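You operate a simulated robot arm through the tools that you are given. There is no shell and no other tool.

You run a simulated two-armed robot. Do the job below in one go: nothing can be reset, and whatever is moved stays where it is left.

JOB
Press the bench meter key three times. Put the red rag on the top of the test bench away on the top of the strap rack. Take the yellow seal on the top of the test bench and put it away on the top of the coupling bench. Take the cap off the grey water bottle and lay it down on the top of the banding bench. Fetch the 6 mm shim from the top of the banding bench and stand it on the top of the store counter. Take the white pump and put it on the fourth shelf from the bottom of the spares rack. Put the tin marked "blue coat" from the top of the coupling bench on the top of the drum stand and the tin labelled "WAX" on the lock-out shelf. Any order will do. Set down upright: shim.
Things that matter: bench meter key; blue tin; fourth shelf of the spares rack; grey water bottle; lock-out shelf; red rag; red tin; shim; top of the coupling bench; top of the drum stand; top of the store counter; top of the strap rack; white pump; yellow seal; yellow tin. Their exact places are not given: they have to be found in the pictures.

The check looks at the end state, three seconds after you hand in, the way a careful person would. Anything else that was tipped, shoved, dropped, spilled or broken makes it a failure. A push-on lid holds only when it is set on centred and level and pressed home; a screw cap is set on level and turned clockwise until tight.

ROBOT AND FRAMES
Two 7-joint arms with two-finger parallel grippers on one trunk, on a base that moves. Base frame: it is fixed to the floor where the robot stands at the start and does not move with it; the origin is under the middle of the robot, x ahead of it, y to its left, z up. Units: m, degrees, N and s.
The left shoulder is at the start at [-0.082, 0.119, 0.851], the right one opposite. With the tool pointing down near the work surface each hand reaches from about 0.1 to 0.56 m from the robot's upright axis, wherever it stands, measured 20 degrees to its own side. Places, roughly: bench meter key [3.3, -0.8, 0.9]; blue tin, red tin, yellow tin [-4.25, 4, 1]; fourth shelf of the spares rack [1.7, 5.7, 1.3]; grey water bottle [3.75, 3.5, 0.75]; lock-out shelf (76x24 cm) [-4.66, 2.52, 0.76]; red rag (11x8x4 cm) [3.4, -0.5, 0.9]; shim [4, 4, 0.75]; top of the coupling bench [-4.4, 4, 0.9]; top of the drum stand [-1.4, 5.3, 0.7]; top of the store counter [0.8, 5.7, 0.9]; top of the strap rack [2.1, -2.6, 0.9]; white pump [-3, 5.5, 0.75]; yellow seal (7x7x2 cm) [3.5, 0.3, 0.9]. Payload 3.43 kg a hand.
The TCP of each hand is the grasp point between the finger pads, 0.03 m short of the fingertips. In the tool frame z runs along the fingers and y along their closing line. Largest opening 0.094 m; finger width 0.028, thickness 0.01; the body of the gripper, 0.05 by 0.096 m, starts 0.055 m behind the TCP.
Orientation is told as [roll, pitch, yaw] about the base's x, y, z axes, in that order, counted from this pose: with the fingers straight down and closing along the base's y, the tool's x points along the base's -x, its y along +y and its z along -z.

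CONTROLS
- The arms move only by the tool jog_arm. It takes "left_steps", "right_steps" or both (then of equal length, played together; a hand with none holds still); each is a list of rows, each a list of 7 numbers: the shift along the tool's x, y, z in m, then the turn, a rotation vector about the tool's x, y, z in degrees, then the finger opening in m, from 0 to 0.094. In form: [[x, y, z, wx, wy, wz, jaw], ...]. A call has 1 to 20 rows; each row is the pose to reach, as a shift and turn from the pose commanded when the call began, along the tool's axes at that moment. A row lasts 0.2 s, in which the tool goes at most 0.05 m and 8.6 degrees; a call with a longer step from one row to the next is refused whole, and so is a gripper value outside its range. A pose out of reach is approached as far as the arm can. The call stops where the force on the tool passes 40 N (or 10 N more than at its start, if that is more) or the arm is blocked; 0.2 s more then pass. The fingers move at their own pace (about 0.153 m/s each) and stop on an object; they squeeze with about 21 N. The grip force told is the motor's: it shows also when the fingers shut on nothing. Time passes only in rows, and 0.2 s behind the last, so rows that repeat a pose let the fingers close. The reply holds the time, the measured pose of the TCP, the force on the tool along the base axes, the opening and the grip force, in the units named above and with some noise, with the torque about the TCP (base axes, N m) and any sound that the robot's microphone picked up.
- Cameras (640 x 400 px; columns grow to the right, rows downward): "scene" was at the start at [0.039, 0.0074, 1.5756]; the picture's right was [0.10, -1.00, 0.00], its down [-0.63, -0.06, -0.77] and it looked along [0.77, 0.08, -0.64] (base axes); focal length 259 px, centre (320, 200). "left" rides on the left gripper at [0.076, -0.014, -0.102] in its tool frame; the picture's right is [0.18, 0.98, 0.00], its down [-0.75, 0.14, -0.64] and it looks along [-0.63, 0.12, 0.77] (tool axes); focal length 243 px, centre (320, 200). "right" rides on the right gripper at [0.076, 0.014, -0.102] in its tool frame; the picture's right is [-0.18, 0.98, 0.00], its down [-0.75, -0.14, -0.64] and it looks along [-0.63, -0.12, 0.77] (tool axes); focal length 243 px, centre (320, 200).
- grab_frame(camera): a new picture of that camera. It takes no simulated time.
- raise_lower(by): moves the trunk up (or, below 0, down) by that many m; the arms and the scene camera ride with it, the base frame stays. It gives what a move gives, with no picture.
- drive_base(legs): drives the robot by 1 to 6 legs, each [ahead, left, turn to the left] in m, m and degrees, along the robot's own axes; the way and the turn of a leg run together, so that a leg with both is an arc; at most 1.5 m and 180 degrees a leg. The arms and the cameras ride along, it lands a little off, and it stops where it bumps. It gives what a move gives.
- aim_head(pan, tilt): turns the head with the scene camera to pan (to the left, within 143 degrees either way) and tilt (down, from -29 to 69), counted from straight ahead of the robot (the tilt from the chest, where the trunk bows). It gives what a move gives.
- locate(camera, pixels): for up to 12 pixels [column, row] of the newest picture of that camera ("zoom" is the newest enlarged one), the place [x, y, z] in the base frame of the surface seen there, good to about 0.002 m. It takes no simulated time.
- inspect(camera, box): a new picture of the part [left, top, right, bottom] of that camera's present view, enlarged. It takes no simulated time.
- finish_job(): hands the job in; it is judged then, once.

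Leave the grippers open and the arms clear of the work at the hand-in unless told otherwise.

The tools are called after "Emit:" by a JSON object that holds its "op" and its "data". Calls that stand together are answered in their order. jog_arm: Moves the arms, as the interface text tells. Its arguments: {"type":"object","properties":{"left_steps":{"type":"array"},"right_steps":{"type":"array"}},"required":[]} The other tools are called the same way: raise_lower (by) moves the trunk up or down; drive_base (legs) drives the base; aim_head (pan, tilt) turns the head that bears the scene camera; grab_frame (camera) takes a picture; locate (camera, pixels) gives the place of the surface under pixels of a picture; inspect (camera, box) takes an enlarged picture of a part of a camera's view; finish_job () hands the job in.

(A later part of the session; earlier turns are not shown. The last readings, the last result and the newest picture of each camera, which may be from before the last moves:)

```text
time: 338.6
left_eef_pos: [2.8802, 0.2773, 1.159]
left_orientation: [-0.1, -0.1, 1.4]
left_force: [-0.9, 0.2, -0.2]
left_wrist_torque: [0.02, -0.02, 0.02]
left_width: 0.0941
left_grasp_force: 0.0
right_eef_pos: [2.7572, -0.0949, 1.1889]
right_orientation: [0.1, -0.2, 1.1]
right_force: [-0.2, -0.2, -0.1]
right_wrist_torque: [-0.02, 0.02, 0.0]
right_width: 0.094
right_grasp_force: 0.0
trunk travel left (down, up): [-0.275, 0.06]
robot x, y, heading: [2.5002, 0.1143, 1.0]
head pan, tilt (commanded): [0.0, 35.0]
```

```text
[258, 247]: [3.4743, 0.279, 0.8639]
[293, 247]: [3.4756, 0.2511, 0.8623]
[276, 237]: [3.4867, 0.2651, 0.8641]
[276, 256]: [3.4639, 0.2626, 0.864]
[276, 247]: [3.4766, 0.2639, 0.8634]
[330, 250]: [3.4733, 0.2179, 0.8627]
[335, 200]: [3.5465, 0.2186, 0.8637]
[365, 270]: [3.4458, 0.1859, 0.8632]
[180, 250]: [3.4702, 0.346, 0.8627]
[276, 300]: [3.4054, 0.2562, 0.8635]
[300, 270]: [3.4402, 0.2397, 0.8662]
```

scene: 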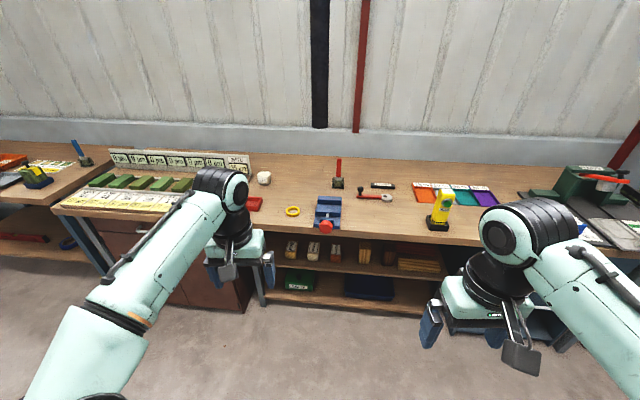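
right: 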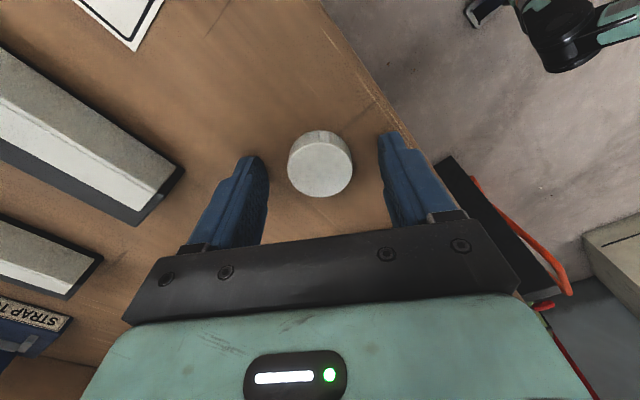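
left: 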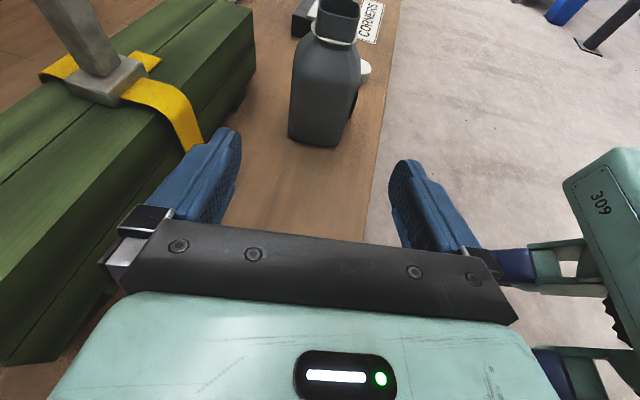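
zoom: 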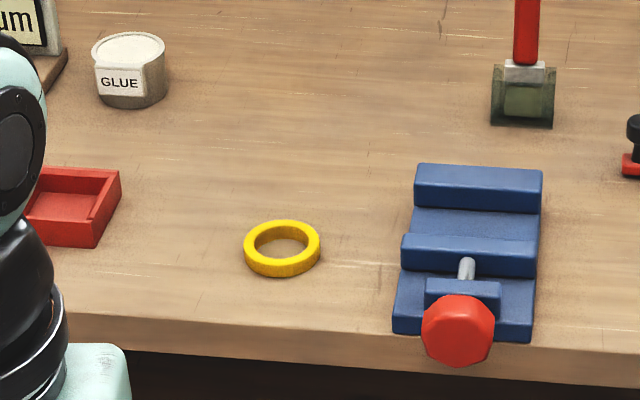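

The ring is about 6–7 cm across near (3.46, 0.26), with free bench around it. I drive 0.52 m ahead.

Emit:
{"op": "drive_base", "data": {"legs": [[0.52, 0, -1.0]]}}

Emit:
{"op": "aim_head", "data": {"pan": 5, "tilt": 55}}

Emit:
{"op": "grab_frame", "data": {"camera": "scene"}}

Emit:
{"op": "grab_frame", "data": {"camera": "left"}}

```text
time: 341.6
left_eef_pos: [3.4013, 0.2661, 1.1594]
left_orientation: [-0.1, 0.0, -0.4]
left_force: [0.4, -0.5, -0.6]
left_wrist_torque: [-0.01, 0.02, -0.03]
left_width: 0.0941
left_grasp_force: 0.0
right_eef_pos: [3.2675, -0.1004, 1.1882]
right_orientation: [0.1, -0.1, -0.6]
right_force: [0.5, 0.5, 0.1]
right_wrist_torque: [-0.01, 0.02, -0.02]
right_width: 0.094
right_grasp_force: 0.0
trunk travel left (down, up): [-0.275, 0.06]
robot x, y, heading: [3.0128, 0.1183, -0.5]
head pan, tilt (commanded): [0.0, 35.0]
```

```text
time: 342.5
left_eef_pos: [3.4005, 0.2659, 1.1587]
left_orientation: [0.0, 0.0, -0.5]
left_force: [0.2, -0.1, -0.2]
left_wrist_torque: [0.03, -0.02, -0.01]
left_width: 0.0941
left_grasp_force: 0.0
right_eef_pos: [3.2678, -0.1013, 1.1891]
right_orientation: [0.1, 0.0, -0.6]
right_force: [-0.3, -0.7, -0.3]
right_wrist_torque: [-0.03, 0.01, -0.04]
right_width: 0.0937
right_grasp_force: 0.0
trunk travel left (down, up): [-0.275, 0.06]
robot x, y, heading: [3.0158, 0.1187, -0.6]
head pan, tilt (commanded): [5.0, 55.0]
```

```text
taken
```

scene: 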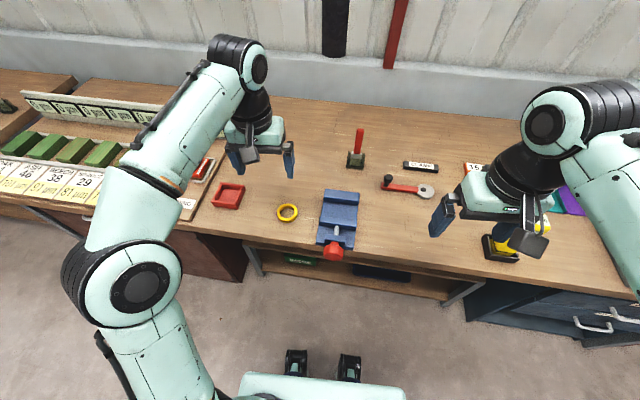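

```text
taken
```

left: 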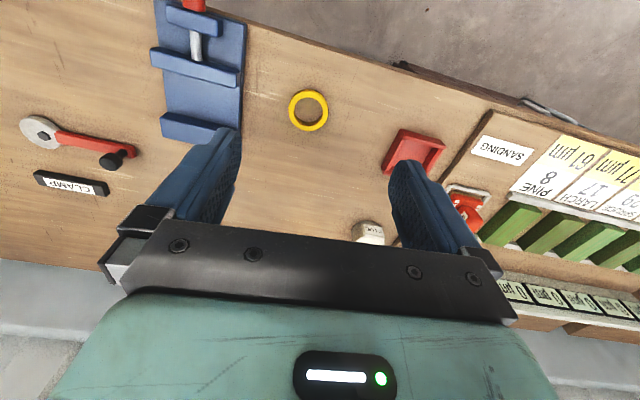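

I measure the ring from the left picture (around (308,110)).

Emit:
{"op": "inspect", "data": {"camera": "left", "box": [250, 65, 370, 155]}}

Emit:
{"op": "locate", "data": {"camera": "zoom", "pixels": [[195, 215], [365, 215], [283, 130], [283, 310], [283, 285], [283, 145], [215, 215], [350, 220], [283, 215]]}}

Emit:
{"op": "locate", "data": {"camera": "left", "pixels": [[293, 100], [323, 120], [305, 93], [311, 127], [308, 110], [245, 60], [215, 130], [385, 170], [355, 230]]}}

```text
4.44 times, centred on (310, 110) of left
```

zoom: 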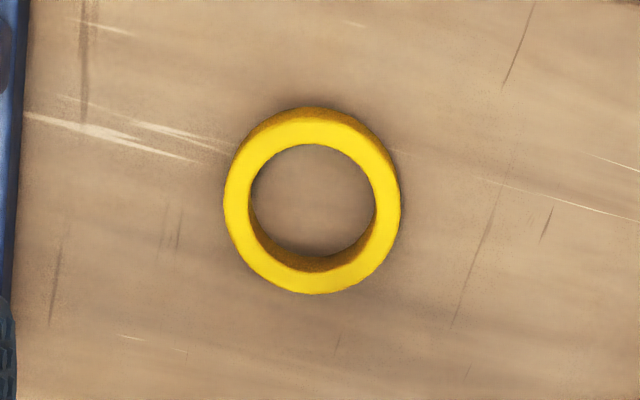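

```text
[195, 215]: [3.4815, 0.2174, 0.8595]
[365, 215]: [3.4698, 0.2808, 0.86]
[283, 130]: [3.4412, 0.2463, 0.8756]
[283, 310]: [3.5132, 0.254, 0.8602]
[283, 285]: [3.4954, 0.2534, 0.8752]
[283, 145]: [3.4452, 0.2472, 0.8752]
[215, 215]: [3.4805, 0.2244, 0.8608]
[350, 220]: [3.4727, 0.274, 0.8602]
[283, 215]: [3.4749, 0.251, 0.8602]
```

```text
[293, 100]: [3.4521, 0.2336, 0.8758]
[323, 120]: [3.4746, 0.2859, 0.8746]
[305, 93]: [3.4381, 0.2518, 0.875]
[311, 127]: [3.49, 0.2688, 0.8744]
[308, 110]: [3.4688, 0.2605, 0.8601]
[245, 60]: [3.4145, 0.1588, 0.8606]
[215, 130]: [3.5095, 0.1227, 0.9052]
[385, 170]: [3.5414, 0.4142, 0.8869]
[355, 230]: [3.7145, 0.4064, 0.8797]
```

Emit:
{"op": "locate", "data": {"camera": "zoom", "pixels": [[237, 205], [389, 205], [312, 132], [312, 283], [228, 205], [397, 205], [312, 124], [312, 290]]}}

```text
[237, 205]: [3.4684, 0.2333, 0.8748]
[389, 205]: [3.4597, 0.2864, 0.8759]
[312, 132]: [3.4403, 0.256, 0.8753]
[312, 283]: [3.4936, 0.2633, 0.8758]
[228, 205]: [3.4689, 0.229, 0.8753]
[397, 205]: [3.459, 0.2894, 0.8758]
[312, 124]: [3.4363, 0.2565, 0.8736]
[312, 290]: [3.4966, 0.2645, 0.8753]
```

The ring's centre is (3.465, 0.260), outer diameter about 6.1 cm, top z 0.8755. I lower the left hand around it with open fingers, tips ending just over the bench.

Emit:
{"op": "jog_arm", "data": {"left_steps": [[-0.02, -0.002, 0.03, 0, 0, 0, 0.094], [-0.04, -0.004, 0.06, 0, 0, 0, 0.094], [-0.06, -0.005, 0.1, 0, 0, 0, 0.094], [-0.0645, -0.0054, 0.145, 0, 0, 0, 0.094], [-0.0645, -0.0054, 0.185, 0, 0, 0, 0.094], [-0.0645, -0.0054, 0.22, 0, 0, 0, 0.094], [-0.0645, -0.0054, 0.245, 0, 0, 0, 0.094], [-0.0645, -0.0054, 0.258, 0, 0, 0, 0.094], [-0.0645, -0.0054, 0.265, 0, 0, 0, 0.094], [-0.0645, -0.0054, 0.265, 0, 0, 0, 0.094]]}}

Emit:
{"op": "grab_frame", "data": {"camera": "left"}}

```text
time: 344.7
left_eef_pos: [3.4658, 0.2606, 0.8937]
left_orientation: [-0.1, -0.1, -0.5]
left_force: [0.4, -0.3, -0.2]
left_wrist_torque: [0.01, 0.02, 0.01]
left_width: 0.0939
left_grasp_force: 0.0
right_eef_pos: [3.2668, -0.1013, 1.188]
right_orientation: [0.1, -0.1, -0.6]
right_force: [0.0, 0.0, 1.0]
right_wrist_torque: [-0.03, 0.02, 0.01]
right_width: 0.094
right_grasp_force: 0.2
trunk travel left (down, up): [-0.275, 0.06]
robot x, y, heading: [3.0146, 0.117, -0.5]
head pan, tilt (commanded): [5.0, 55.0]
```

```text
taken
```

left: 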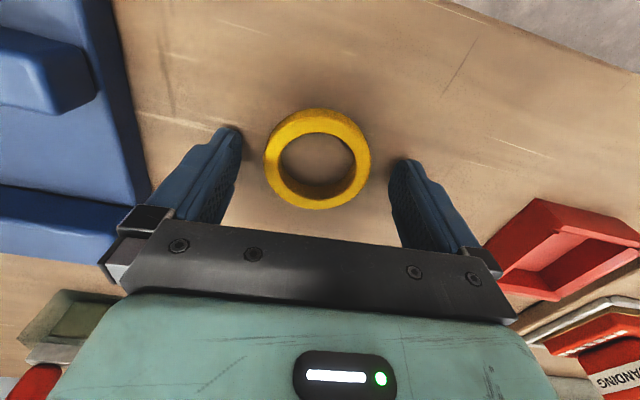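

The ring is well between the fingers. I go 1 mm lower and close fully.

Emit:
{"op": "jog_arm", "data": {"left_steps": [[0, 0, 0.001, 0, 0, 0, 0.094], [0, 0, 0.0012, 0, 0, 0, 0.075], [0, 0, 0.0012, 0, 0, 0, 0.06], [0, 0, 0.0012, 0, 0, 0, 0.0], [0, 0, 0.0012, 0, 0, 0, 0.0], [0, 0, 0.0012, 0, 0, 0, 0.0]]}}

Emit:
{"op": "jog_arm", "data": {"left_steps": [[0, 0, -0.003, 0, 0, 0, 0], [0, 0, -0.007, 0, 0, 0, 0], [0, 0, -0.012, 0, 0, 0, 0], [0, 0, -0.018, 0, 0, 0, 0], [0, 0, -0.025, 0, 0, 0, 0], [0, 0, -0.025, 0, 0, 0, 0]]}}

Emit:
{"op": "grab_frame", "data": {"camera": "left"}}

```text
time: 346.1
left_eef_pos: [3.4659, 0.2611, 0.8926]
left_orientation: [0.0, 0.1, -0.5]
left_force: [-0.3, 0.4, 0.0]
left_wrist_torque: [0.02, 0.0, 0.05]
left_width: 0.0619
left_grasp_force: 21.1
right_eef_pos: [3.267, -0.1016, 1.1887]
right_orientation: [0.1, -0.1, -0.7]
right_force: [0.0, 0.0, -0.6]
right_wrist_torque: [0.02, 0.0, 0.0]
right_width: 0.0941
right_grasp_force: 0.0
trunk travel left (down, up): [-0.275, 0.06]
robot x, y, heading: [3.0195, 0.1192, -0.8]
head pan, tilt (commanded): [5.0, 55.0]
```

```text
time: 347.5
left_eef_pos: [3.4666, 0.2607, 0.9181]
left_orientation: [0.0, -0.1, -0.5]
left_force: [-0.5, -0.2, -1.3]
left_wrist_torque: [0.0, 0.02, -0.02]
left_width: 0.0614
left_grasp_force: 21.1
right_eef_pos: [3.2663, -0.1023, 1.1881]
right_orientation: [0.2, 0.0, -0.7]
right_force: [0.3, 0.1, -0.2]
right_wrist_torque: [0.01, -0.03, 0.0]
right_width: 0.0943
right_grasp_force: 0.0
trunk travel left (down, up): [-0.275, 0.06]
robot x, y, heading: [3.0211, 0.1209, -0.8]
head pan, tilt (commanded): [5.0, 55.0]
```

```text
taken
```

left: 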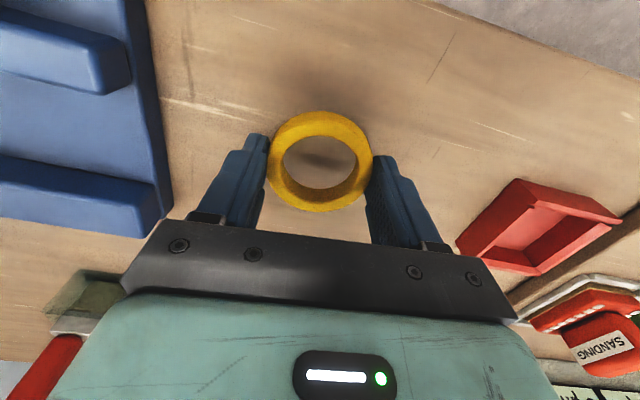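

The seal is held and lifts. I raise it further slowly to z≈1.16 and draw it back a little.

Emit:
{"op": "jog_arm", "data": {"left_steps": [[0, 0, -0.012, 0, 0, 0, 0], [0, 0, -0.03, 0, 0, 0, 0], [0, 0, -0.05, 0, 0, 0, 0], [0, 0, -0.075, 0, 0, 0, 0], [0, 0, -0.1, 0, 0, 0, 0], [0, 0, -0.125, 0, 0, 0, 0], [0, 0, -0.15, 0, 0, 0, 0], [0, 0, -0.175, 0, 0, 0, 0], [0, 0, -0.2, 0, 0, 0, 0], [0.01, 0, -0.22, 0, 0, 0, 0], [0.03, 0, -0.235, 0, 0, 0, 0], [0.05, 0, -0.24, 0, 0, 0, 0], [0.06, 0, -0.24, 0, 0, 0, 0], [0.06, 0, -0.24, 0, 0, 0, 0]]}}

Emit:
{"op": "grab_frame", "data": {"camera": "left"}}

```text
time: 350.5
left_eef_pos: [3.4055, 0.2608, 1.1573]
left_orientation: [0.0, -0.1, -0.5]
left_force: [-0.9, -1.0, 0.5]
left_wrist_torque: [0.02, 0.01, 0.0]
left_width: 0.0613
left_grasp_force: 21.3
right_eef_pos: [3.2672, -0.1011, 1.1884]
right_orientation: [0.1, -0.2, -0.5]
right_force: [-1.5, 0.3, 0.3]
right_wrist_torque: [-0.02, 0.03, 0.0]
right_width: 0.094
right_grasp_force: 0.3
trunk travel left (down, up): [-0.275, 0.06]
robot x, y, heading: [3.0165, 0.1187, -0.5]
head pan, tilt (commanded): [5.0, 55.0]
```

```text
taken
```

left: 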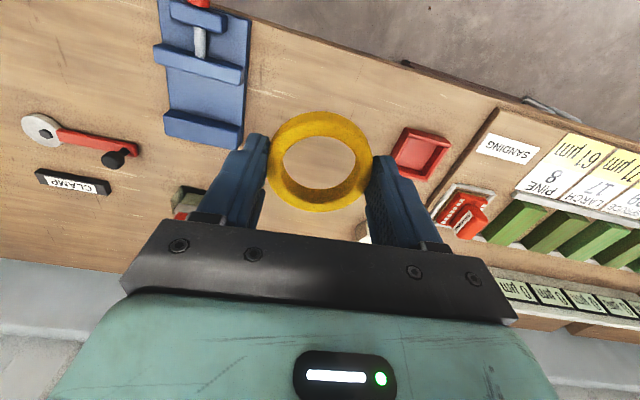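

The seal is secure. I now travel towards the coupling bench: back off, drive left to y≈3.7, turn around and go ahead to about (1.1, 3.7), then look ahead.

Emit:
{"op": "drive_base", "data": {"legs": [[-0.6, 0, 0], [0, 1.5, 0], [0, 1.5, 0], [0, 0.6, 0], [0, 0, 180], [1.3, 0, 0]]}}

Emit:
{"op": "aim_head", "data": {"pan": 0, "tilt": 20}}

Emit:
{"op": "grab_frame", "data": {"camera": "scene"}}

```text
time: 398.5
left_eef_pos: [0.7274, 3.4519, 1.1569]
left_orientation: [0.0, 0.1, -175.9]
left_force: [-0.4, 0.7, 0.3]
left_wrist_torque: [-0.01, 0.02, -0.04]
left_width: 0.0593
left_grasp_force: 20.5
right_eef_pos: [0.8373, 3.8218, 1.1896]
right_orientation: [0.1, -0.1, -176.1]
right_force: [-0.3, -0.1, 0.5]
right_wrist_torque: [0.02, 0.02, 0.0]
right_width: 0.094
right_grasp_force: 0.0
trunk travel left (down, up): [-0.275, 0.06]
robot x, y, heading: [1.1043, 3.6232, -175.8]
head pan, tilt (commanded): [5.0, 55.0]
```

```text
time: 399.5
left_eef_pos: [0.7281, 3.4507, 1.1565]
left_orientation: [0.0, 0.1, -175.9]
left_force: [0.0, -0.7, -1.1]
left_wrist_torque: [-0.02, 0.01, 0.02]
left_width: 0.0593
left_grasp_force: 21.3
right_eef_pos: [0.8375, 3.8235, 1.1892]
right_orientation: [0.2, -0.1, -176.0]
right_force: [-0.8, -0.1, 0.1]
right_wrist_torque: [0.01, -0.02, -0.01]
right_width: 0.0942
right_grasp_force: 0.0
trunk travel left (down, up): [-0.275, 0.06]
robot x, y, heading: [1.1038, 3.6273, -176.1]
head pan, tilt (commanded): [0.0, 20.0]
```

```text
taken
```

scene: 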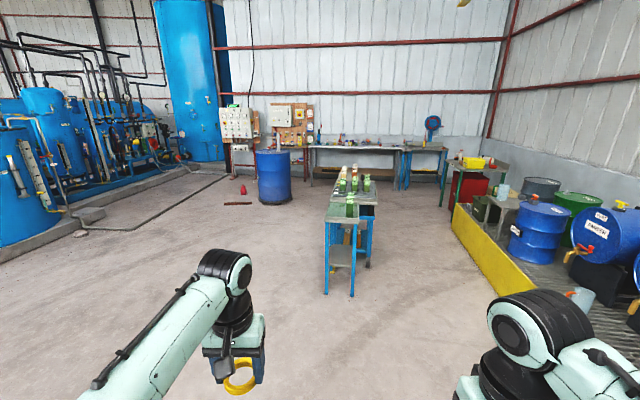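

The jaw width shrank slightly (0.061→0.059), so I check the seal in the left camera and measure obstacles ahead (tables in the middle, yellow kerb).

Emit:
{"op": "grab_frame", "data": {"camera": "left"}}

Emit:
{"op": "locate", "data": {"camera": "scene", "pixels": [[352, 293], [330, 285], [370, 230], [500, 270], [460, 215], [275, 205], [340, 148], [420, 165], [405, 188], [312, 180], [400, 160], [390, 147]]}}

Emit:
{"op": "inspect", "data": {"camera": "scene", "box": [210, 90, 530, 290]}}

```text
taken
```

left: 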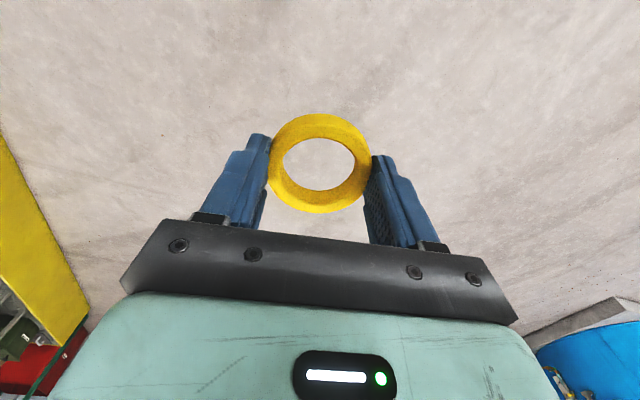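

```text
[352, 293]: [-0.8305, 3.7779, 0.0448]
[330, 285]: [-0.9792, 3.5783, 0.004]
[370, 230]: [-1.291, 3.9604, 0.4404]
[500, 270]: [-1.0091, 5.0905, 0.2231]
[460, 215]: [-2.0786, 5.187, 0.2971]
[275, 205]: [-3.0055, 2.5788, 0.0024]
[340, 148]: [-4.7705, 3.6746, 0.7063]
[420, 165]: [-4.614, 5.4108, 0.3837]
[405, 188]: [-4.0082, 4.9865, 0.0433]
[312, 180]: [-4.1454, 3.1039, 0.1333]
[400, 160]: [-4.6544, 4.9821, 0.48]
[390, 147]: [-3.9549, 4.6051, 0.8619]
```

```text
2.00 times, centred on (370, 190) of scene
```

zoom: 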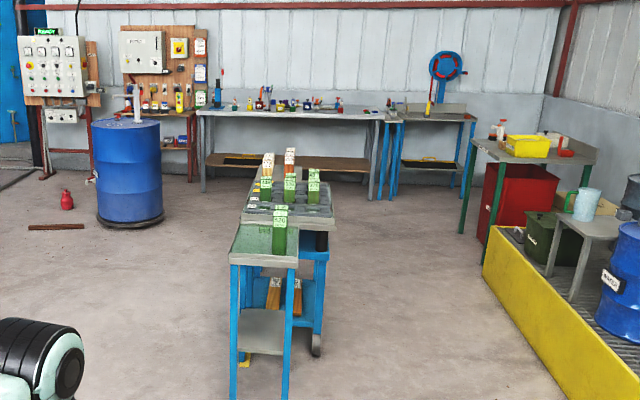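

The seal may have crept down in the grip. I zoom on it.

Emit:
{"op": "inspect", "data": {"camera": "left", "box": [230, 90, 410, 230]}}

Emit:
{"op": "locate", "data": {"camera": "left", "pixels": [[320, 122], [320, 205], [277, 160], [364, 160], [290, 200], [350, 200], [262, 140], [378, 160]]}}

```text
2.86 times, centred on (320, 160) of left
```

zoom: 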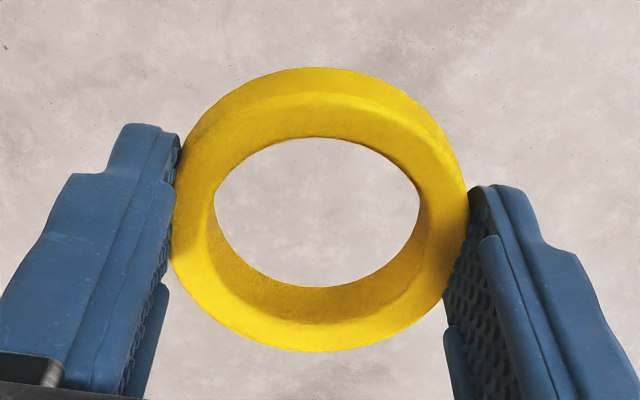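

```text
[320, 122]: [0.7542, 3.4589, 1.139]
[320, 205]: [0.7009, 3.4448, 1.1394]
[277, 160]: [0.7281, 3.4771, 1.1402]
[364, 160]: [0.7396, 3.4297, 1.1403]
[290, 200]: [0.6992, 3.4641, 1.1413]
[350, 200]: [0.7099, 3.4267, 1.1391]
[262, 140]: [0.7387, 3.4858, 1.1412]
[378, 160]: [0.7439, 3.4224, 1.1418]
```

The seal's top is still 1.7 cm below the TCP as when grasped, so it has not slipped (it is just soft). I measure the extents of the middle tables and the coupling bench's front for the path.

Emit:
{"op": "inspect", "data": {"camera": "scene", "box": [300, 120, 470, 230]}}

Emit:
{"op": "locate", "data": {"camera": "zoom", "pixels": [[135, 200], [260, 205], [150, 230], [110, 270], [90, 100], [330, 115], [280, 110], [40, 105], [180, 105], [305, 230], [345, 260], [430, 185]]}}

```text
3.64 times, centred on (385, 175) of scene
```

zoom: 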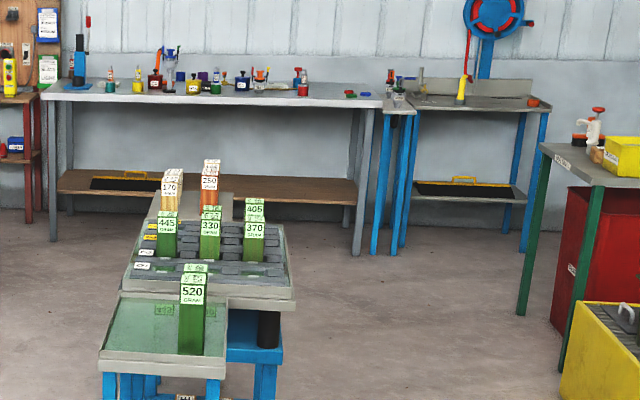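

```text
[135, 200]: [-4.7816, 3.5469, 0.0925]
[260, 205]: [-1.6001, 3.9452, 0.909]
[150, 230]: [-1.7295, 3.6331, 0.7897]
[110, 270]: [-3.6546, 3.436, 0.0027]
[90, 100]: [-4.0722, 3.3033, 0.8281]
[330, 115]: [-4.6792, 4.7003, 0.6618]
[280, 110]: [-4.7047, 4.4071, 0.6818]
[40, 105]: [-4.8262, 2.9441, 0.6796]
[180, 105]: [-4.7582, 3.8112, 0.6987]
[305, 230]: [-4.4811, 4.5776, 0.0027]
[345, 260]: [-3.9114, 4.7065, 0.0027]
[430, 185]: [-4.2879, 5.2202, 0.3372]
```

The coupling bench's front is at x≈−4.07, y 3.05–4.6. I drive around the south side of the middle tables at y≈3.0, staying clear of the blue drum near (−3.1, 2.4), to about (−3.0, 3.85).

Emit:
{"op": "drive_base", "data": {"legs": [[0, 0.63, -3.9], [1.5, 0, 0], [1.5, 0, 0], [0.35, 0, 0], [0.75, -0.85, 0]]}}

Emit:
{"op": "aim_head", "data": {"pan": 0, "tilt": 25}}

Emit:
{"op": "grab_frame", "data": {"camera": "scene"}}

```text
time: 428.7
left_eef_pos: [-3.3568, 3.6176, 1.1571]
left_orientation: [-0.1, 0.0, -178.3]
left_force: [-0.6, -0.6, -0.4]
left_wrist_torque: [0.02, 0.01, 0.01]
left_width: 0.0593
left_grasp_force: 21.3
right_eef_pos: [-3.2329, 3.9853, 1.1885]
right_orientation: [0.1, -0.1, -178.3]
right_force: [0.0, -0.2, -0.2]
right_wrist_torque: [0.03, 0.0, 0.02]
right_width: 0.0942
right_grasp_force: 0.1
trunk travel left (down, up): [-0.275, 0.06]
robot x, y, heading: [-2.9763, 3.7756, -178.0]
head pan, tilt (commanded): [0.0, 20.0]
```

```text
time: 429.4
left_eef_pos: [-3.3569, 3.6179, 1.1562]
left_orientation: [0.0, -0.1, -178.1]
left_force: [-1.1, -1.0, -0.4]
left_wrist_torque: [0.01, -0.01, -0.01]
left_width: 0.0593
left_grasp_force: 20.7
right_eef_pos: [-3.233, 3.9857, 1.1882]
right_orientation: [0.1, -0.1, -178.3]
right_force: [0.7, 0.3, -0.1]
right_wrist_torque: [-0.01, 0.02, 0.02]
right_width: 0.0939
right_grasp_force: 0.1
trunk travel left (down, up): [-0.275, 0.06]
robot x, y, heading: [-2.9759, 3.7743, -178.1]
head pan, tilt (commanded): [0.0, 25.0]
```

```text
taken
```

scene: 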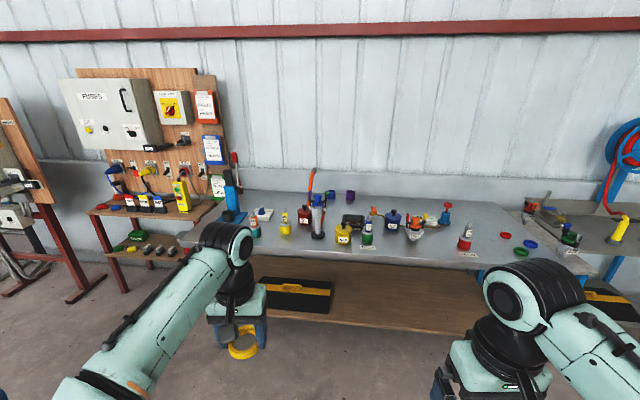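

The coupling bench is ahead, with jars, tins and bottles on it; the lock-out board and its shelf are to the left. I zoom on both.

Emit:
{"op": "inspect", "data": {"camera": "scene", "box": [230, 160, 400, 270]}}

Emit:
{"op": "inspect", "data": {"camera": "scene", "box": [380, 160, 560, 280]}}

Emit:
{"op": "inspect", "data": {"camera": "scene", "box": [60, 60, 260, 270]}}

```text
3.64 times, centred on (315, 215) of scene
```

zoom: 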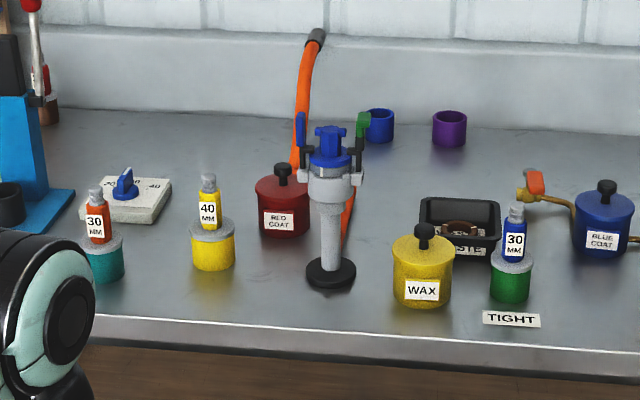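

```text
3.33 times, centred on (470, 220) of scene
```

zoom: 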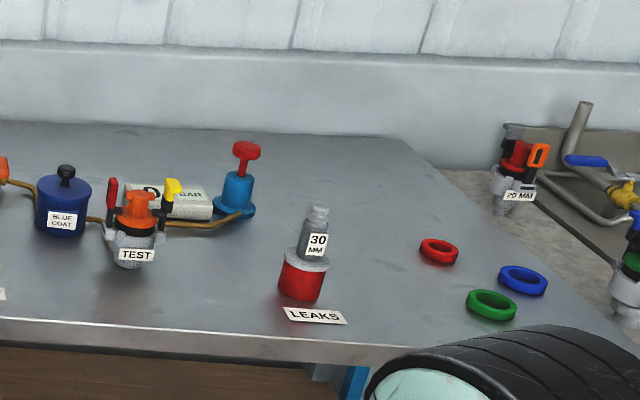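

```text
1.90 times, centred on (160, 165) of scene
```

zoom: 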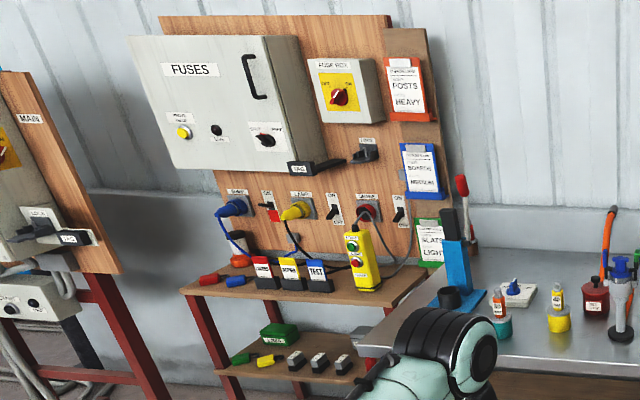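

I read the tins: RED COAT, WAX (yellow) and BLUE COAT. The seals (red, blue, green rings) lie at the bench's right end; a free patch is near them. I measure positions.

Emit:
{"op": "locate", "data": {"camera": "scene", "pixels": [[445, 235], [468, 240], [505, 236], [519, 253], [530, 243], [490, 225], [485, 260], [343, 238], [394, 224], [304, 215], [455, 262], [480, 245]]}}

Emit:
{"op": "locate", "data": {"camera": "zoom", "pixels": [[200, 290], [240, 285], [265, 285], [320, 290], [365, 290], [400, 290], [220, 300], [420, 265], [350, 305], [300, 305], [215, 275], [400, 265]]}}

```text
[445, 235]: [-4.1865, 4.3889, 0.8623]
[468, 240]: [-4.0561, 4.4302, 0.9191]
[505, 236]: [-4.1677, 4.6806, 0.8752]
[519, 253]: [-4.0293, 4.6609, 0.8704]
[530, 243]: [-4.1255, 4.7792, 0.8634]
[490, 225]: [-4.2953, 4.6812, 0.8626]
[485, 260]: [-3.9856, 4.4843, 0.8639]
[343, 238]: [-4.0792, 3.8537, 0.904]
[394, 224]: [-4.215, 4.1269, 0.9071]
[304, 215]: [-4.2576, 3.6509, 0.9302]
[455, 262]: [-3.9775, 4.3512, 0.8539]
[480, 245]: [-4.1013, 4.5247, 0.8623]
```

```text
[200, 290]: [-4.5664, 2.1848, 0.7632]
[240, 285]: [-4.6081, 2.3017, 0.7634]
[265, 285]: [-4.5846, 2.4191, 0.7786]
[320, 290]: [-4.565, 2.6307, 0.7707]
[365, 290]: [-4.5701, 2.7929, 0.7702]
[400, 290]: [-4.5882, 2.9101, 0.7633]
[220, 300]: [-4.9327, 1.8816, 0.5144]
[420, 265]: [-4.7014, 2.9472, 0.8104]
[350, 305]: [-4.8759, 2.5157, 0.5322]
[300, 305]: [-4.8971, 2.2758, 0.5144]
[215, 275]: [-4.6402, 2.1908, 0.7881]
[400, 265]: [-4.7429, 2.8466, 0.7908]
```

The bench top is z=0.8625, front edge x≈−3.975. A free patch lies between the TEST valve (y≈4.2) and the LEAKS bottle (y≈4.43): target for the seal about (−4.07, 4.305). I drive there.

Emit:
{"op": "drive_base", "data": {"legs": [[0, -0.647, -1.9], [0.633, 0, 0]]}}

Emit:
{"op": "aim_head", "data": {"pan": 0, "tilt": 50}}

Emit:
{"op": "grab_frame", "data": {"camera": "scene"}}

Emit:
{"op": "grab_frame", "data": {"camera": "left"}}

```text
time: 438.7
left_eef_pos: [-4.0003, 4.2915, 1.1568]
left_orientation: [0.1, 0.0, 179.2]
left_force: [0.7, 0.0, -0.4]
left_wrist_torque: [0.02, -0.01, -0.01]
left_width: 0.0591
left_grasp_force: 20.9
right_eef_pos: [-3.8591, 4.6524, 1.1894]
right_orientation: [0.1, -0.1, 179.1]
right_force: [-0.4, -0.2, -1.3]
right_wrist_torque: [0.01, 0.02, 0.02]
right_width: 0.094
right_grasp_force: 0.0
trunk travel left (down, up): [-0.275, 0.06]
robot x, y, heading: [-3.6124, 4.4332, 178.9]
head pan, tilt (commanded): [0.0, 25.0]
```

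```text
time: 439.6
left_eef_pos: [-4.0002, 4.2929, 1.1576]
left_orientation: [-0.1, 0.0, 179.2]
left_force: [-0.8, -0.4, -0.4]
left_wrist_torque: [0.03, -0.01, 0.01]
left_width: 0.0591
left_grasp_force: 21.3
right_eef_pos: [-3.8589, 4.6539, 1.1879]
right_orientation: [0.0, -0.2, 179.0]
right_force: [0.5, -0.2, -0.1]
right_wrist_torque: [-0.02, 0.03, 0.04]
right_width: 0.0938
right_grasp_force: 0.1
trunk travel left (down, up): [-0.275, 0.06]
robot x, y, heading: [-3.6094, 4.4299, 179.3]
head pan, tilt (commanded): [0.0, 50.0]
```

```text
taken
```

scene: 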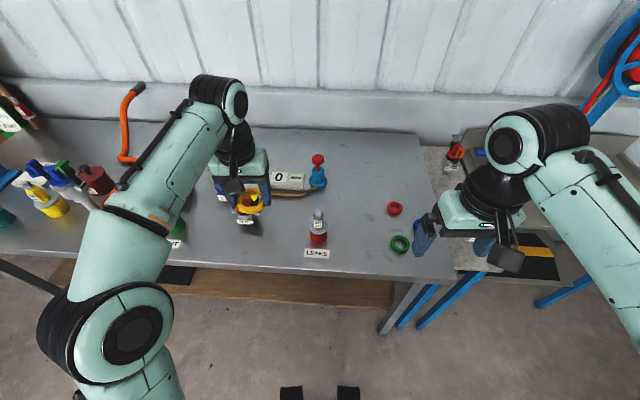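

```text
taken
```

left: 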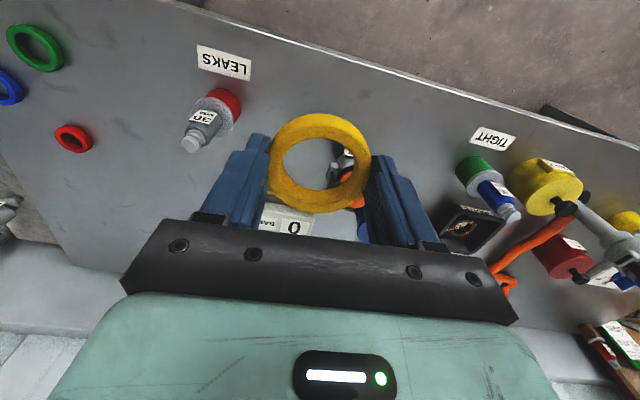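

I measure the surroundings in the left picture: LEAKS bottle (230,105), TEST valve (345,165), and the free strip around (310,85).

Emit:
{"op": "locate", "data": {"camera": "left", "pixels": [[345, 165], [348, 185], [310, 85], [350, 95], [270, 95], [235, 110], [220, 90], [330, 60], [400, 130], [335, 150], [300, 160]]}}

Emit:
{"op": "locate", "data": {"camera": "scene", "pixels": [[318, 240], [305, 252], [280, 235], [275, 260], [288, 182], [310, 215], [290, 220], [247, 222], [330, 252]]}}

```text
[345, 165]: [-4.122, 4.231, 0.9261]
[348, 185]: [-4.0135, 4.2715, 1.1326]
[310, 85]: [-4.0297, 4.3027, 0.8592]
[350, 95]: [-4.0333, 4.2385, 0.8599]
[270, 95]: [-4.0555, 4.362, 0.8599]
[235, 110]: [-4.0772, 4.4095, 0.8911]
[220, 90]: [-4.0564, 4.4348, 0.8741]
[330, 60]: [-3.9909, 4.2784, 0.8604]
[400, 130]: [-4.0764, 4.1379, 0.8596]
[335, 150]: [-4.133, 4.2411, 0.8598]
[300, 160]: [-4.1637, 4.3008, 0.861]
```

```text
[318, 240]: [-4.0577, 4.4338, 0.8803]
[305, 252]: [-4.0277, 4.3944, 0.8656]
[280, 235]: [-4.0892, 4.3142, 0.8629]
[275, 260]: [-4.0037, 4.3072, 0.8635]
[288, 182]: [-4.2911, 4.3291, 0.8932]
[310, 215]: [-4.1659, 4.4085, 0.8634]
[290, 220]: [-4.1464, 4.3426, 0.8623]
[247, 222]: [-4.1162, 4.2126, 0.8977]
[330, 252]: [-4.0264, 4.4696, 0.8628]
```

The patch is free. I carry the seal to (−4.05, 4.325) and lower to just above the bench.

Emit:
{"op": "jog_arm", "data": {"left_steps": [[-0.017, -0.011, 0.02, 0, 0, 0, 0], [-0.034, -0.022, 0.045, 0, 0, 0, 0], [-0.0505, -0.0323, 0.075, 0, 0, 0, 0], [-0.0505, -0.0323, 0.115, 0, 0, 0, 0], [-0.0505, -0.0323, 0.155, 0, 0, 0, 0], [-0.0505, -0.0323, 0.195, 0, 0, 0, 0], [-0.0505, -0.0323, 0.225, 0, 0, 0, 0], [-0.0505, -0.0323, 0.245, 0, 0, 0, 0], [-0.0505, -0.0323, 0.257, 0, 0, 0, 0], [-0.0505, -0.0323, 0.257, 0, 0, 0, 0]]}}

Emit:
{"op": "grab_frame", "data": {"camera": "left"}}

Emit:
{"op": "inspect", "data": {"camera": "scene", "box": [200, 150, 400, 280]}}

```text
time: 441.8
left_eef_pos: [-4.0521, 4.3267, 0.9006]
left_orientation: [0.0, -0.1, 179.2]
left_force: [0.6, 0.0, -0.4]
left_wrist_torque: [0.02, -0.01, -0.05]
left_width: 0.0592
left_grasp_force: 20.6
right_eef_pos: [-3.8587, 4.652, 1.1887]
right_orientation: [0.0, -0.1, 179.2]
right_force: [0.1, 0.4, 0.0]
right_wrist_torque: [0.01, -0.03, -0.03]
right_width: 0.0939
right_grasp_force: 0.1
trunk travel left (down, up): [-0.275, 0.06]
robot x, y, heading: [-3.6128, 4.4297, 179.2]
head pan, tilt (commanded): [0.0, 50.0]
```

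```text
taken
```

left: 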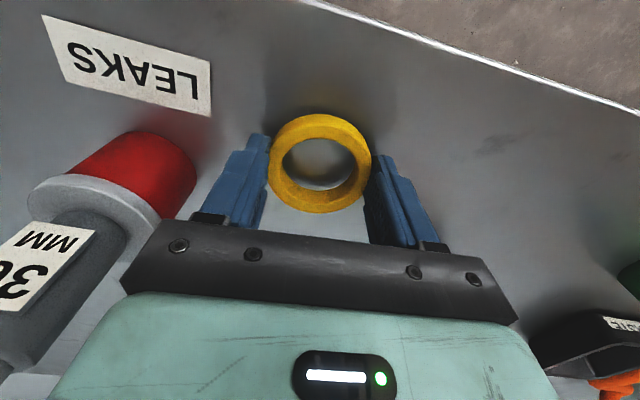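

```text
3.08 times, centred on (300, 215) of scene
```

zoom: 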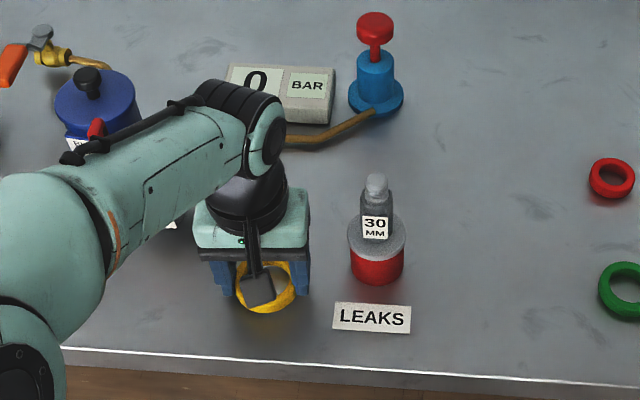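

No contact with neighbours. I lower in small steps until it rests.

Emit:
{"op": "jog_arm", "data": {"left_steps": [[0, 0, 0.002, 0, 0, 0, 0], [0, 0, 0.004, 0, 0, 0, 0], [0, 0, 0.0055, 0, 0, 0, 0], [0, 0, 0.0065, 0, 0, 0, 0], [0, 0, 0.0065, 0, 0, 0, 0]]}}

```text
time: 443.0
left_eef_pos: [-4.05, 4.3259, 0.8938]
left_orientation: [0.0, 0.1, 179.2]
left_force: [0.3, 0.0, -0.4]
left_wrist_torque: [-0.01, 0.02, -0.01]
left_width: 0.0591
left_grasp_force: 21.1
right_eef_pos: [-3.859, 4.6538, 1.1886]
right_orientation: [0.1, -0.1, 179.0]
right_force: [0.2, -0.3, 0.5]
right_wrist_torque: [0.01, 0.03, -0.02]
right_width: 0.0938
right_grasp_force: 0.0
trunk travel left (down, up): [-0.275, 0.06]
robot x, y, heading: [-3.6111, 4.4326, 179.3]
head pan, tilt (commanded): [0.0, 50.0]
```

Emit:
{"op": "jog_arm", "data": {"left_steps": [[0, 0, 0.001, 0, 0, 0, 0], [0, 0, 0.002, 0, 0, 0, 0], [0, 0, 0.0025, 0, 0, 0, 0], [0, 0, 0.0025, 0, 0, 0, 0]]}}

```text
time: 444.0
left_eef_pos: [-4.0506, 4.3258, 0.8921]
left_orientation: [0.0, -0.2, 179.2]
left_force: [0.9, -1.2, 11.1]
left_wrist_torque: [-0.01, -0.11, 0.0]
left_width: 0.0593
left_grasp_force: 21.5
right_eef_pos: [-3.8583, 4.6532, 1.189]
right_orientation: [0.1, -0.2, 179.1]
right_force: [0.7, 0.4, -0.7]
right_wrist_torque: [-0.01, 0.02, -0.02]
right_width: 0.0939
right_grasp_force: 0.1
trunk travel left (down, up): [-0.275, 0.06]
robot x, y, heading: [-3.6086, 4.4328, 179.0]
head pan, tilt (commanded): [0.0, 50.0]
```

It rests on the bench (11 N). I ease off half a millimetre, open the fingers and rise.

Emit:
{"op": "jog_arm", "data": {"left_steps": [[0, 0, -0.0007, 0, 0, 0, 0], [0, 0, -0.0007, 0, 0, 0, 0.065], [0, 0, -0.0007, 0, 0, 0, 0.08], [0, 0, -0.0007, 0, 0, 0, 0.085], [0, 0, -0.02, 0, 0, 0, 0.085], [0, 0, -0.06, 0, 0, 0, 0.085], [0, 0, -0.1, 0, 0, 0, 0.085], [0, 0, -0.14, 0, 0, 0, 0.094], [0, 0, -0.18, 0, 0, 0, 0.094], [0, 0, -0.22, 0, 0, 0, 0.094], [0.02, 0, -0.25, 0, 0, 0, 0.094], [0.05, 0.01, -0.27, 0, 0, 0, 0.094], [0.05, 0.01, -0.27, 0, 0, 0, 0.094]]}}

Emit:
{"op": "grab_frame", "data": {"camera": "left"}}

Emit:
{"op": "inspect", "data": {"camera": "scene", "box": [0, 120, 420, 300]}}

```text
time: 446.8
left_eef_pos: [-3.9987, 4.3153, 1.1596]
left_orientation: [0.0, 0.1, 179.2]
left_force: [0.2, -0.2, -0.2]
left_wrist_torque: [-0.03, -0.02, -0.01]
left_width: 0.0939
left_grasp_force: 0.0
right_eef_pos: [-3.86, 4.6533, 1.1895]
right_orientation: [0.1, -0.1, 179.1]
right_force: [0.4, -0.7, 0.2]
right_wrist_torque: [0.01, -0.01, -0.01]
right_width: 0.0937
right_grasp_force: 0.0
trunk travel left (down, up): [-0.275, 0.06]
robot x, y, heading: [-3.6113, 4.4335, 179.0]
head pan, tilt (commanded): [0.0, 50.0]
```

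```text
taken
```

left: 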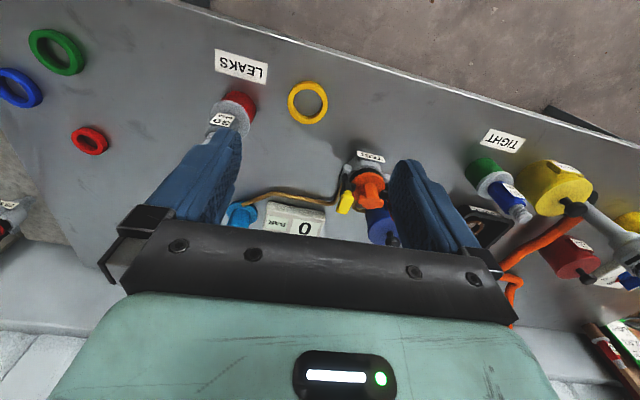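

```text
1.52 times, centred on (210, 210) of scene
```

zoom: 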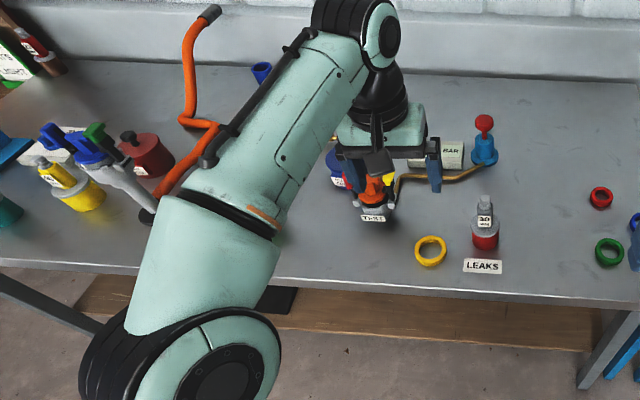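

The seal lies flat, free, on the coupling bench. Now the tins: I back off a little and shift left to face WAX and BLUE COAT.

Emit:
{"op": "drive_base", "data": {"legs": [[-0.25, 0, 1.0], [0, 0.42, 0]]}}

Emit:
{"op": "aim_head", "data": {"pan": 0, "tilt": 40}}

Emit:
{"op": "grab_frame", "data": {"camera": "scene"}}

Emit:
{"op": "inspect", "data": {"camera": "scene", "box": [250, 140, 410, 240]}}

```text
time: 452.4
left_eef_pos: [-3.7429, 3.879, 1.1598]
left_orientation: [-0.1, -0.1, -179.2]
left_force: [-0.2, 0.1, 0.0]
left_wrist_torque: [0.02, -0.01, -0.02]
left_width: 0.0941
left_grasp_force: 0.0
right_eef_pos: [-3.6144, 4.2198, 1.1888]
right_orientation: [0.0, 0.0, -179.2]
right_force: [-0.1, -0.3, 0.1]
right_wrist_torque: [-0.04, 0.01, -0.01]
right_width: 0.0942
right_grasp_force: 0.0
trunk travel left (down, up): [-0.275, 0.06]
robot x, y, heading: [-3.3601, 4.0092, -179.2]
head pan, tilt (commanded): [0.0, 50.0]
```

```text
time: 453.2
left_eef_pos: [-3.7437, 3.8787, 1.1598]
left_orientation: [0.1, 0.0, -179.1]
left_force: [0.0, -0.1, -0.5]
left_wrist_torque: [-0.03, -0.01, -0.03]
left_width: 0.0939
left_grasp_force: 0.0
right_eef_pos: [-3.6144, 4.2198, 1.1887]
right_orientation: [0.1, -0.1, -179.3]
right_force: [0.4, 0.1, -0.7]
right_wrist_torque: [-0.03, -0.01, 0.01]
right_width: 0.094
right_grasp_force: 0.0
trunk travel left (down, up): [-0.275, 0.06]
robot x, y, heading: [-3.3566, 4.0102, -179.4]
head pan, tilt (commanded): [0.0, 40.0]
```

```text
taken
```

scene: 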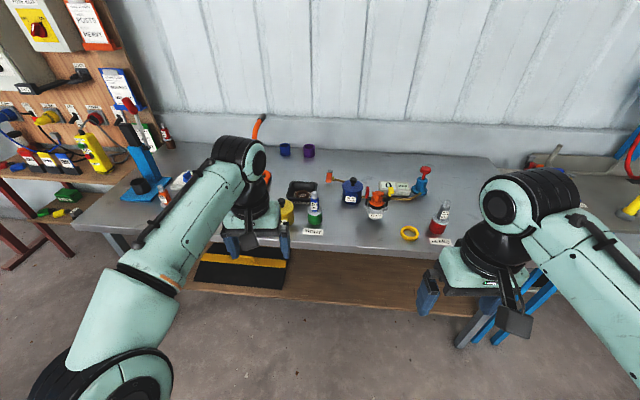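

```text
4.00 times, centred on (330, 190) of scene
```

zoom: 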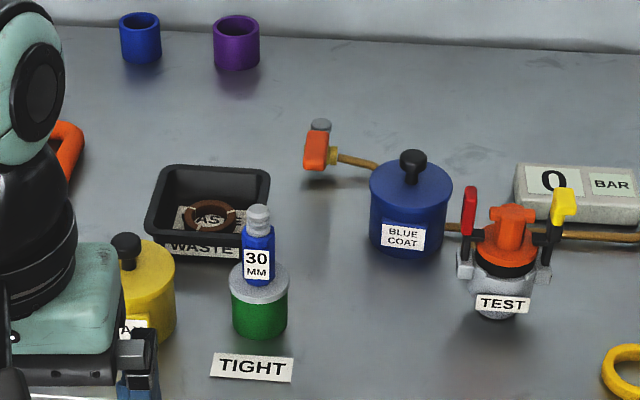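

BLUE COAT stands at zoom (411,205), close to the TEST valve's red lever. I measure the tin, the lever, the pipe and neighbours.

Emit:
{"op": "locate", "data": {"camera": "zoom", "pixels": [[411, 215], [372, 200], [450, 200], [411, 187], [411, 158], [411, 255], [470, 195], [470, 230], [455, 228], [375, 162], [315, 150], [500, 215]]}}

Emit:
{"op": "locate", "data": {"camera": "zoom", "pixels": [[560, 205], [545, 250], [465, 265], [500, 310], [380, 240], [445, 240], [411, 170], [375, 185], [447, 185], [262, 245], [262, 190], [148, 290]]}}

```text
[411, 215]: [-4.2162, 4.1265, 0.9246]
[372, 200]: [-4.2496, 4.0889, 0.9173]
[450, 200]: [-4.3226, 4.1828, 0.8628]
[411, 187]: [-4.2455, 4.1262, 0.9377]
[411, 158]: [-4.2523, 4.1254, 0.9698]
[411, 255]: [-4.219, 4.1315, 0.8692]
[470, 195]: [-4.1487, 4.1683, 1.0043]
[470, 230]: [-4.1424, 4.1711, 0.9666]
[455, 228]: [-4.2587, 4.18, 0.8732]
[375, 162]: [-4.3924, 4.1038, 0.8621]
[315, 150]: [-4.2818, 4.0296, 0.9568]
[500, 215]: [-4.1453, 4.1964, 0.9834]
```

```text
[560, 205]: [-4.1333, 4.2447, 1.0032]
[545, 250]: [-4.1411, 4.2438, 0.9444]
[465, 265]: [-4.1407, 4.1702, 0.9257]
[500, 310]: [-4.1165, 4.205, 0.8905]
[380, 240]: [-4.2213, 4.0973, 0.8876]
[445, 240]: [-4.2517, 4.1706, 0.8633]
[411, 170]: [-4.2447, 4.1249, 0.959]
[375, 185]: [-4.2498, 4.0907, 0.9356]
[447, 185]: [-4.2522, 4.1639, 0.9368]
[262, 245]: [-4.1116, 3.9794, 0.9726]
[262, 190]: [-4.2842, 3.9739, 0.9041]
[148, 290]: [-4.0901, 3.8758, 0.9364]
```

The blue tin is 7.5 cm across, centre (−4.253, 4.1265), lid z 0.937, knob top 0.970; a thin pipe runs near it at z≈0.87. Before driving closer, I lift and pull back the left hand so it clears the steel pump (top ≈1.08).

Emit:
{"op": "jog_arm", "data": {"left_steps": [[0.03, 0, -0.015, 0, 0, 0, 0.094], [0.06, 0, -0.03, 0, 0, 0, 0.094], [0.09, 0, -0.045, 0, 0, 0, 0.094], [0.12, 0, -0.06, 0, 0, 0, 0.094], [0.12, 0, -0.06, 0, 0, 0, 0.094]]}}

Emit:
{"op": "drive_base", "data": {"legs": [[0.372, 0.03, -0.6]]}}

Emit:
{"op": "aim_head", "data": {"pan": 0, "tilt": 55}}

Emit:
{"op": "grab_frame", "data": {"camera": "scene"}}

Emit:
{"op": "grab_frame", "data": {"camera": "right"}}

Emit:
{"op": "grab_frame", "data": {"camera": "left"}}

```text
time: 454.4
left_eef_pos: [-3.6233, 3.8809, 1.2192]
left_orientation: [0.0, 0.0, -179.1]
left_force: [0.6, -0.2, 0.1]
left_wrist_torque: [0.01, 0.03, 0.04]
left_width: 0.0939
left_grasp_force: 0.0
right_eef_pos: [-3.6149, 4.2213, 1.189]
right_orientation: [0.2, 0.0, -179.2]
right_force: [-0.6, 0.3, 0.2]
right_wrist_torque: [-0.01, -0.01, -0.01]
right_width: 0.0939
right_grasp_force: 0.0
trunk travel left (down, up): [-0.275, 0.06]
robot x, y, heading: [-3.3626, 4.0045, -179.3]
head pan, tilt (commanded): [0.0, 40.0]
```

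```text
time: 456.7
left_eef_pos: [-3.9962, 3.8521, 1.2195]
left_orientation: [0.1, 0.0, -179.8]
left_force: [0.5, -0.6, 0.0]
left_wrist_torque: [0.01, -0.02, -0.01]
left_width: 0.094
left_grasp_force: 0.2
right_eef_pos: [-3.9829, 4.1914, 1.1902]
right_orientation: [0.1, -0.1, -180.0]
right_force: [-0.6, -0.3, -0.4]
right_wrist_torque: [0.01, -0.02, -0.02]
right_width: 0.0939
right_grasp_force: 0.1
trunk travel left (down, up): [-0.275, 0.06]
robot x, y, heading: [-3.7316, 3.9743, -179.9]
head pan, tilt (commanded): [0.0, 40.0]
```

```text
time: 457.5
left_eef_pos: [-3.9962, 3.8515, 1.2208]
left_orientation: [-0.1, -0.1, -179.8]
left_force: [-0.1, -0.1, 0.2]
left_wrist_torque: [-0.02, -0.05, -0.02]
left_width: 0.0939
left_grasp_force: 0.1
right_eef_pos: [-3.9824, 4.1914, 1.1888]
right_orientation: [0.0, -0.1, -180.1]
right_force: [-0.4, 0.0, 0.5]
right_wrist_torque: [0.0, 0.02, 0.02]
right_width: 0.0942
right_grasp_force: 0.1
trunk travel left (down, up): [-0.275, 0.06]
robot x, y, heading: [-3.7315, 3.9736, -179.8]
head pan, tilt (commanded): [0.0, 55.0]
```

```text
taken
```

scene: 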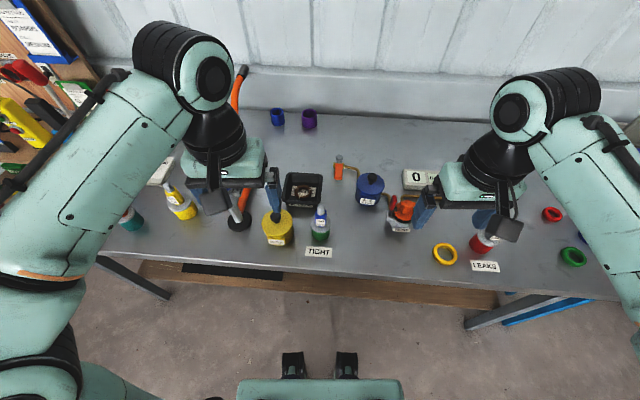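

```text
taken
```

right: 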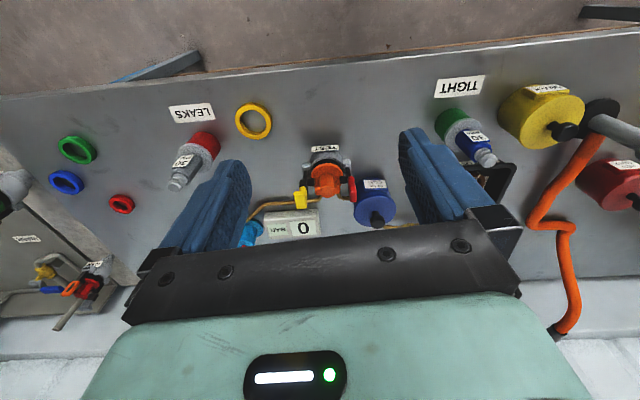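

```text
taken
```

left: 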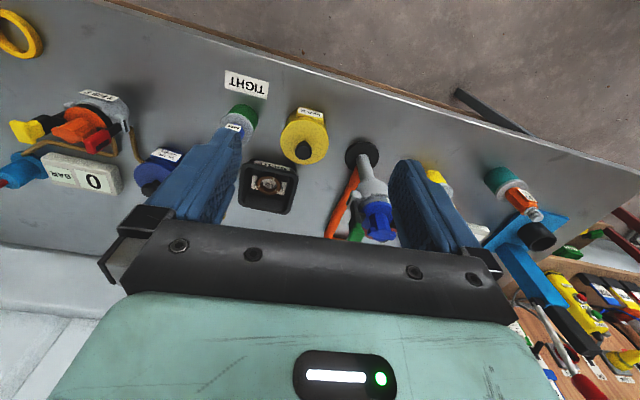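

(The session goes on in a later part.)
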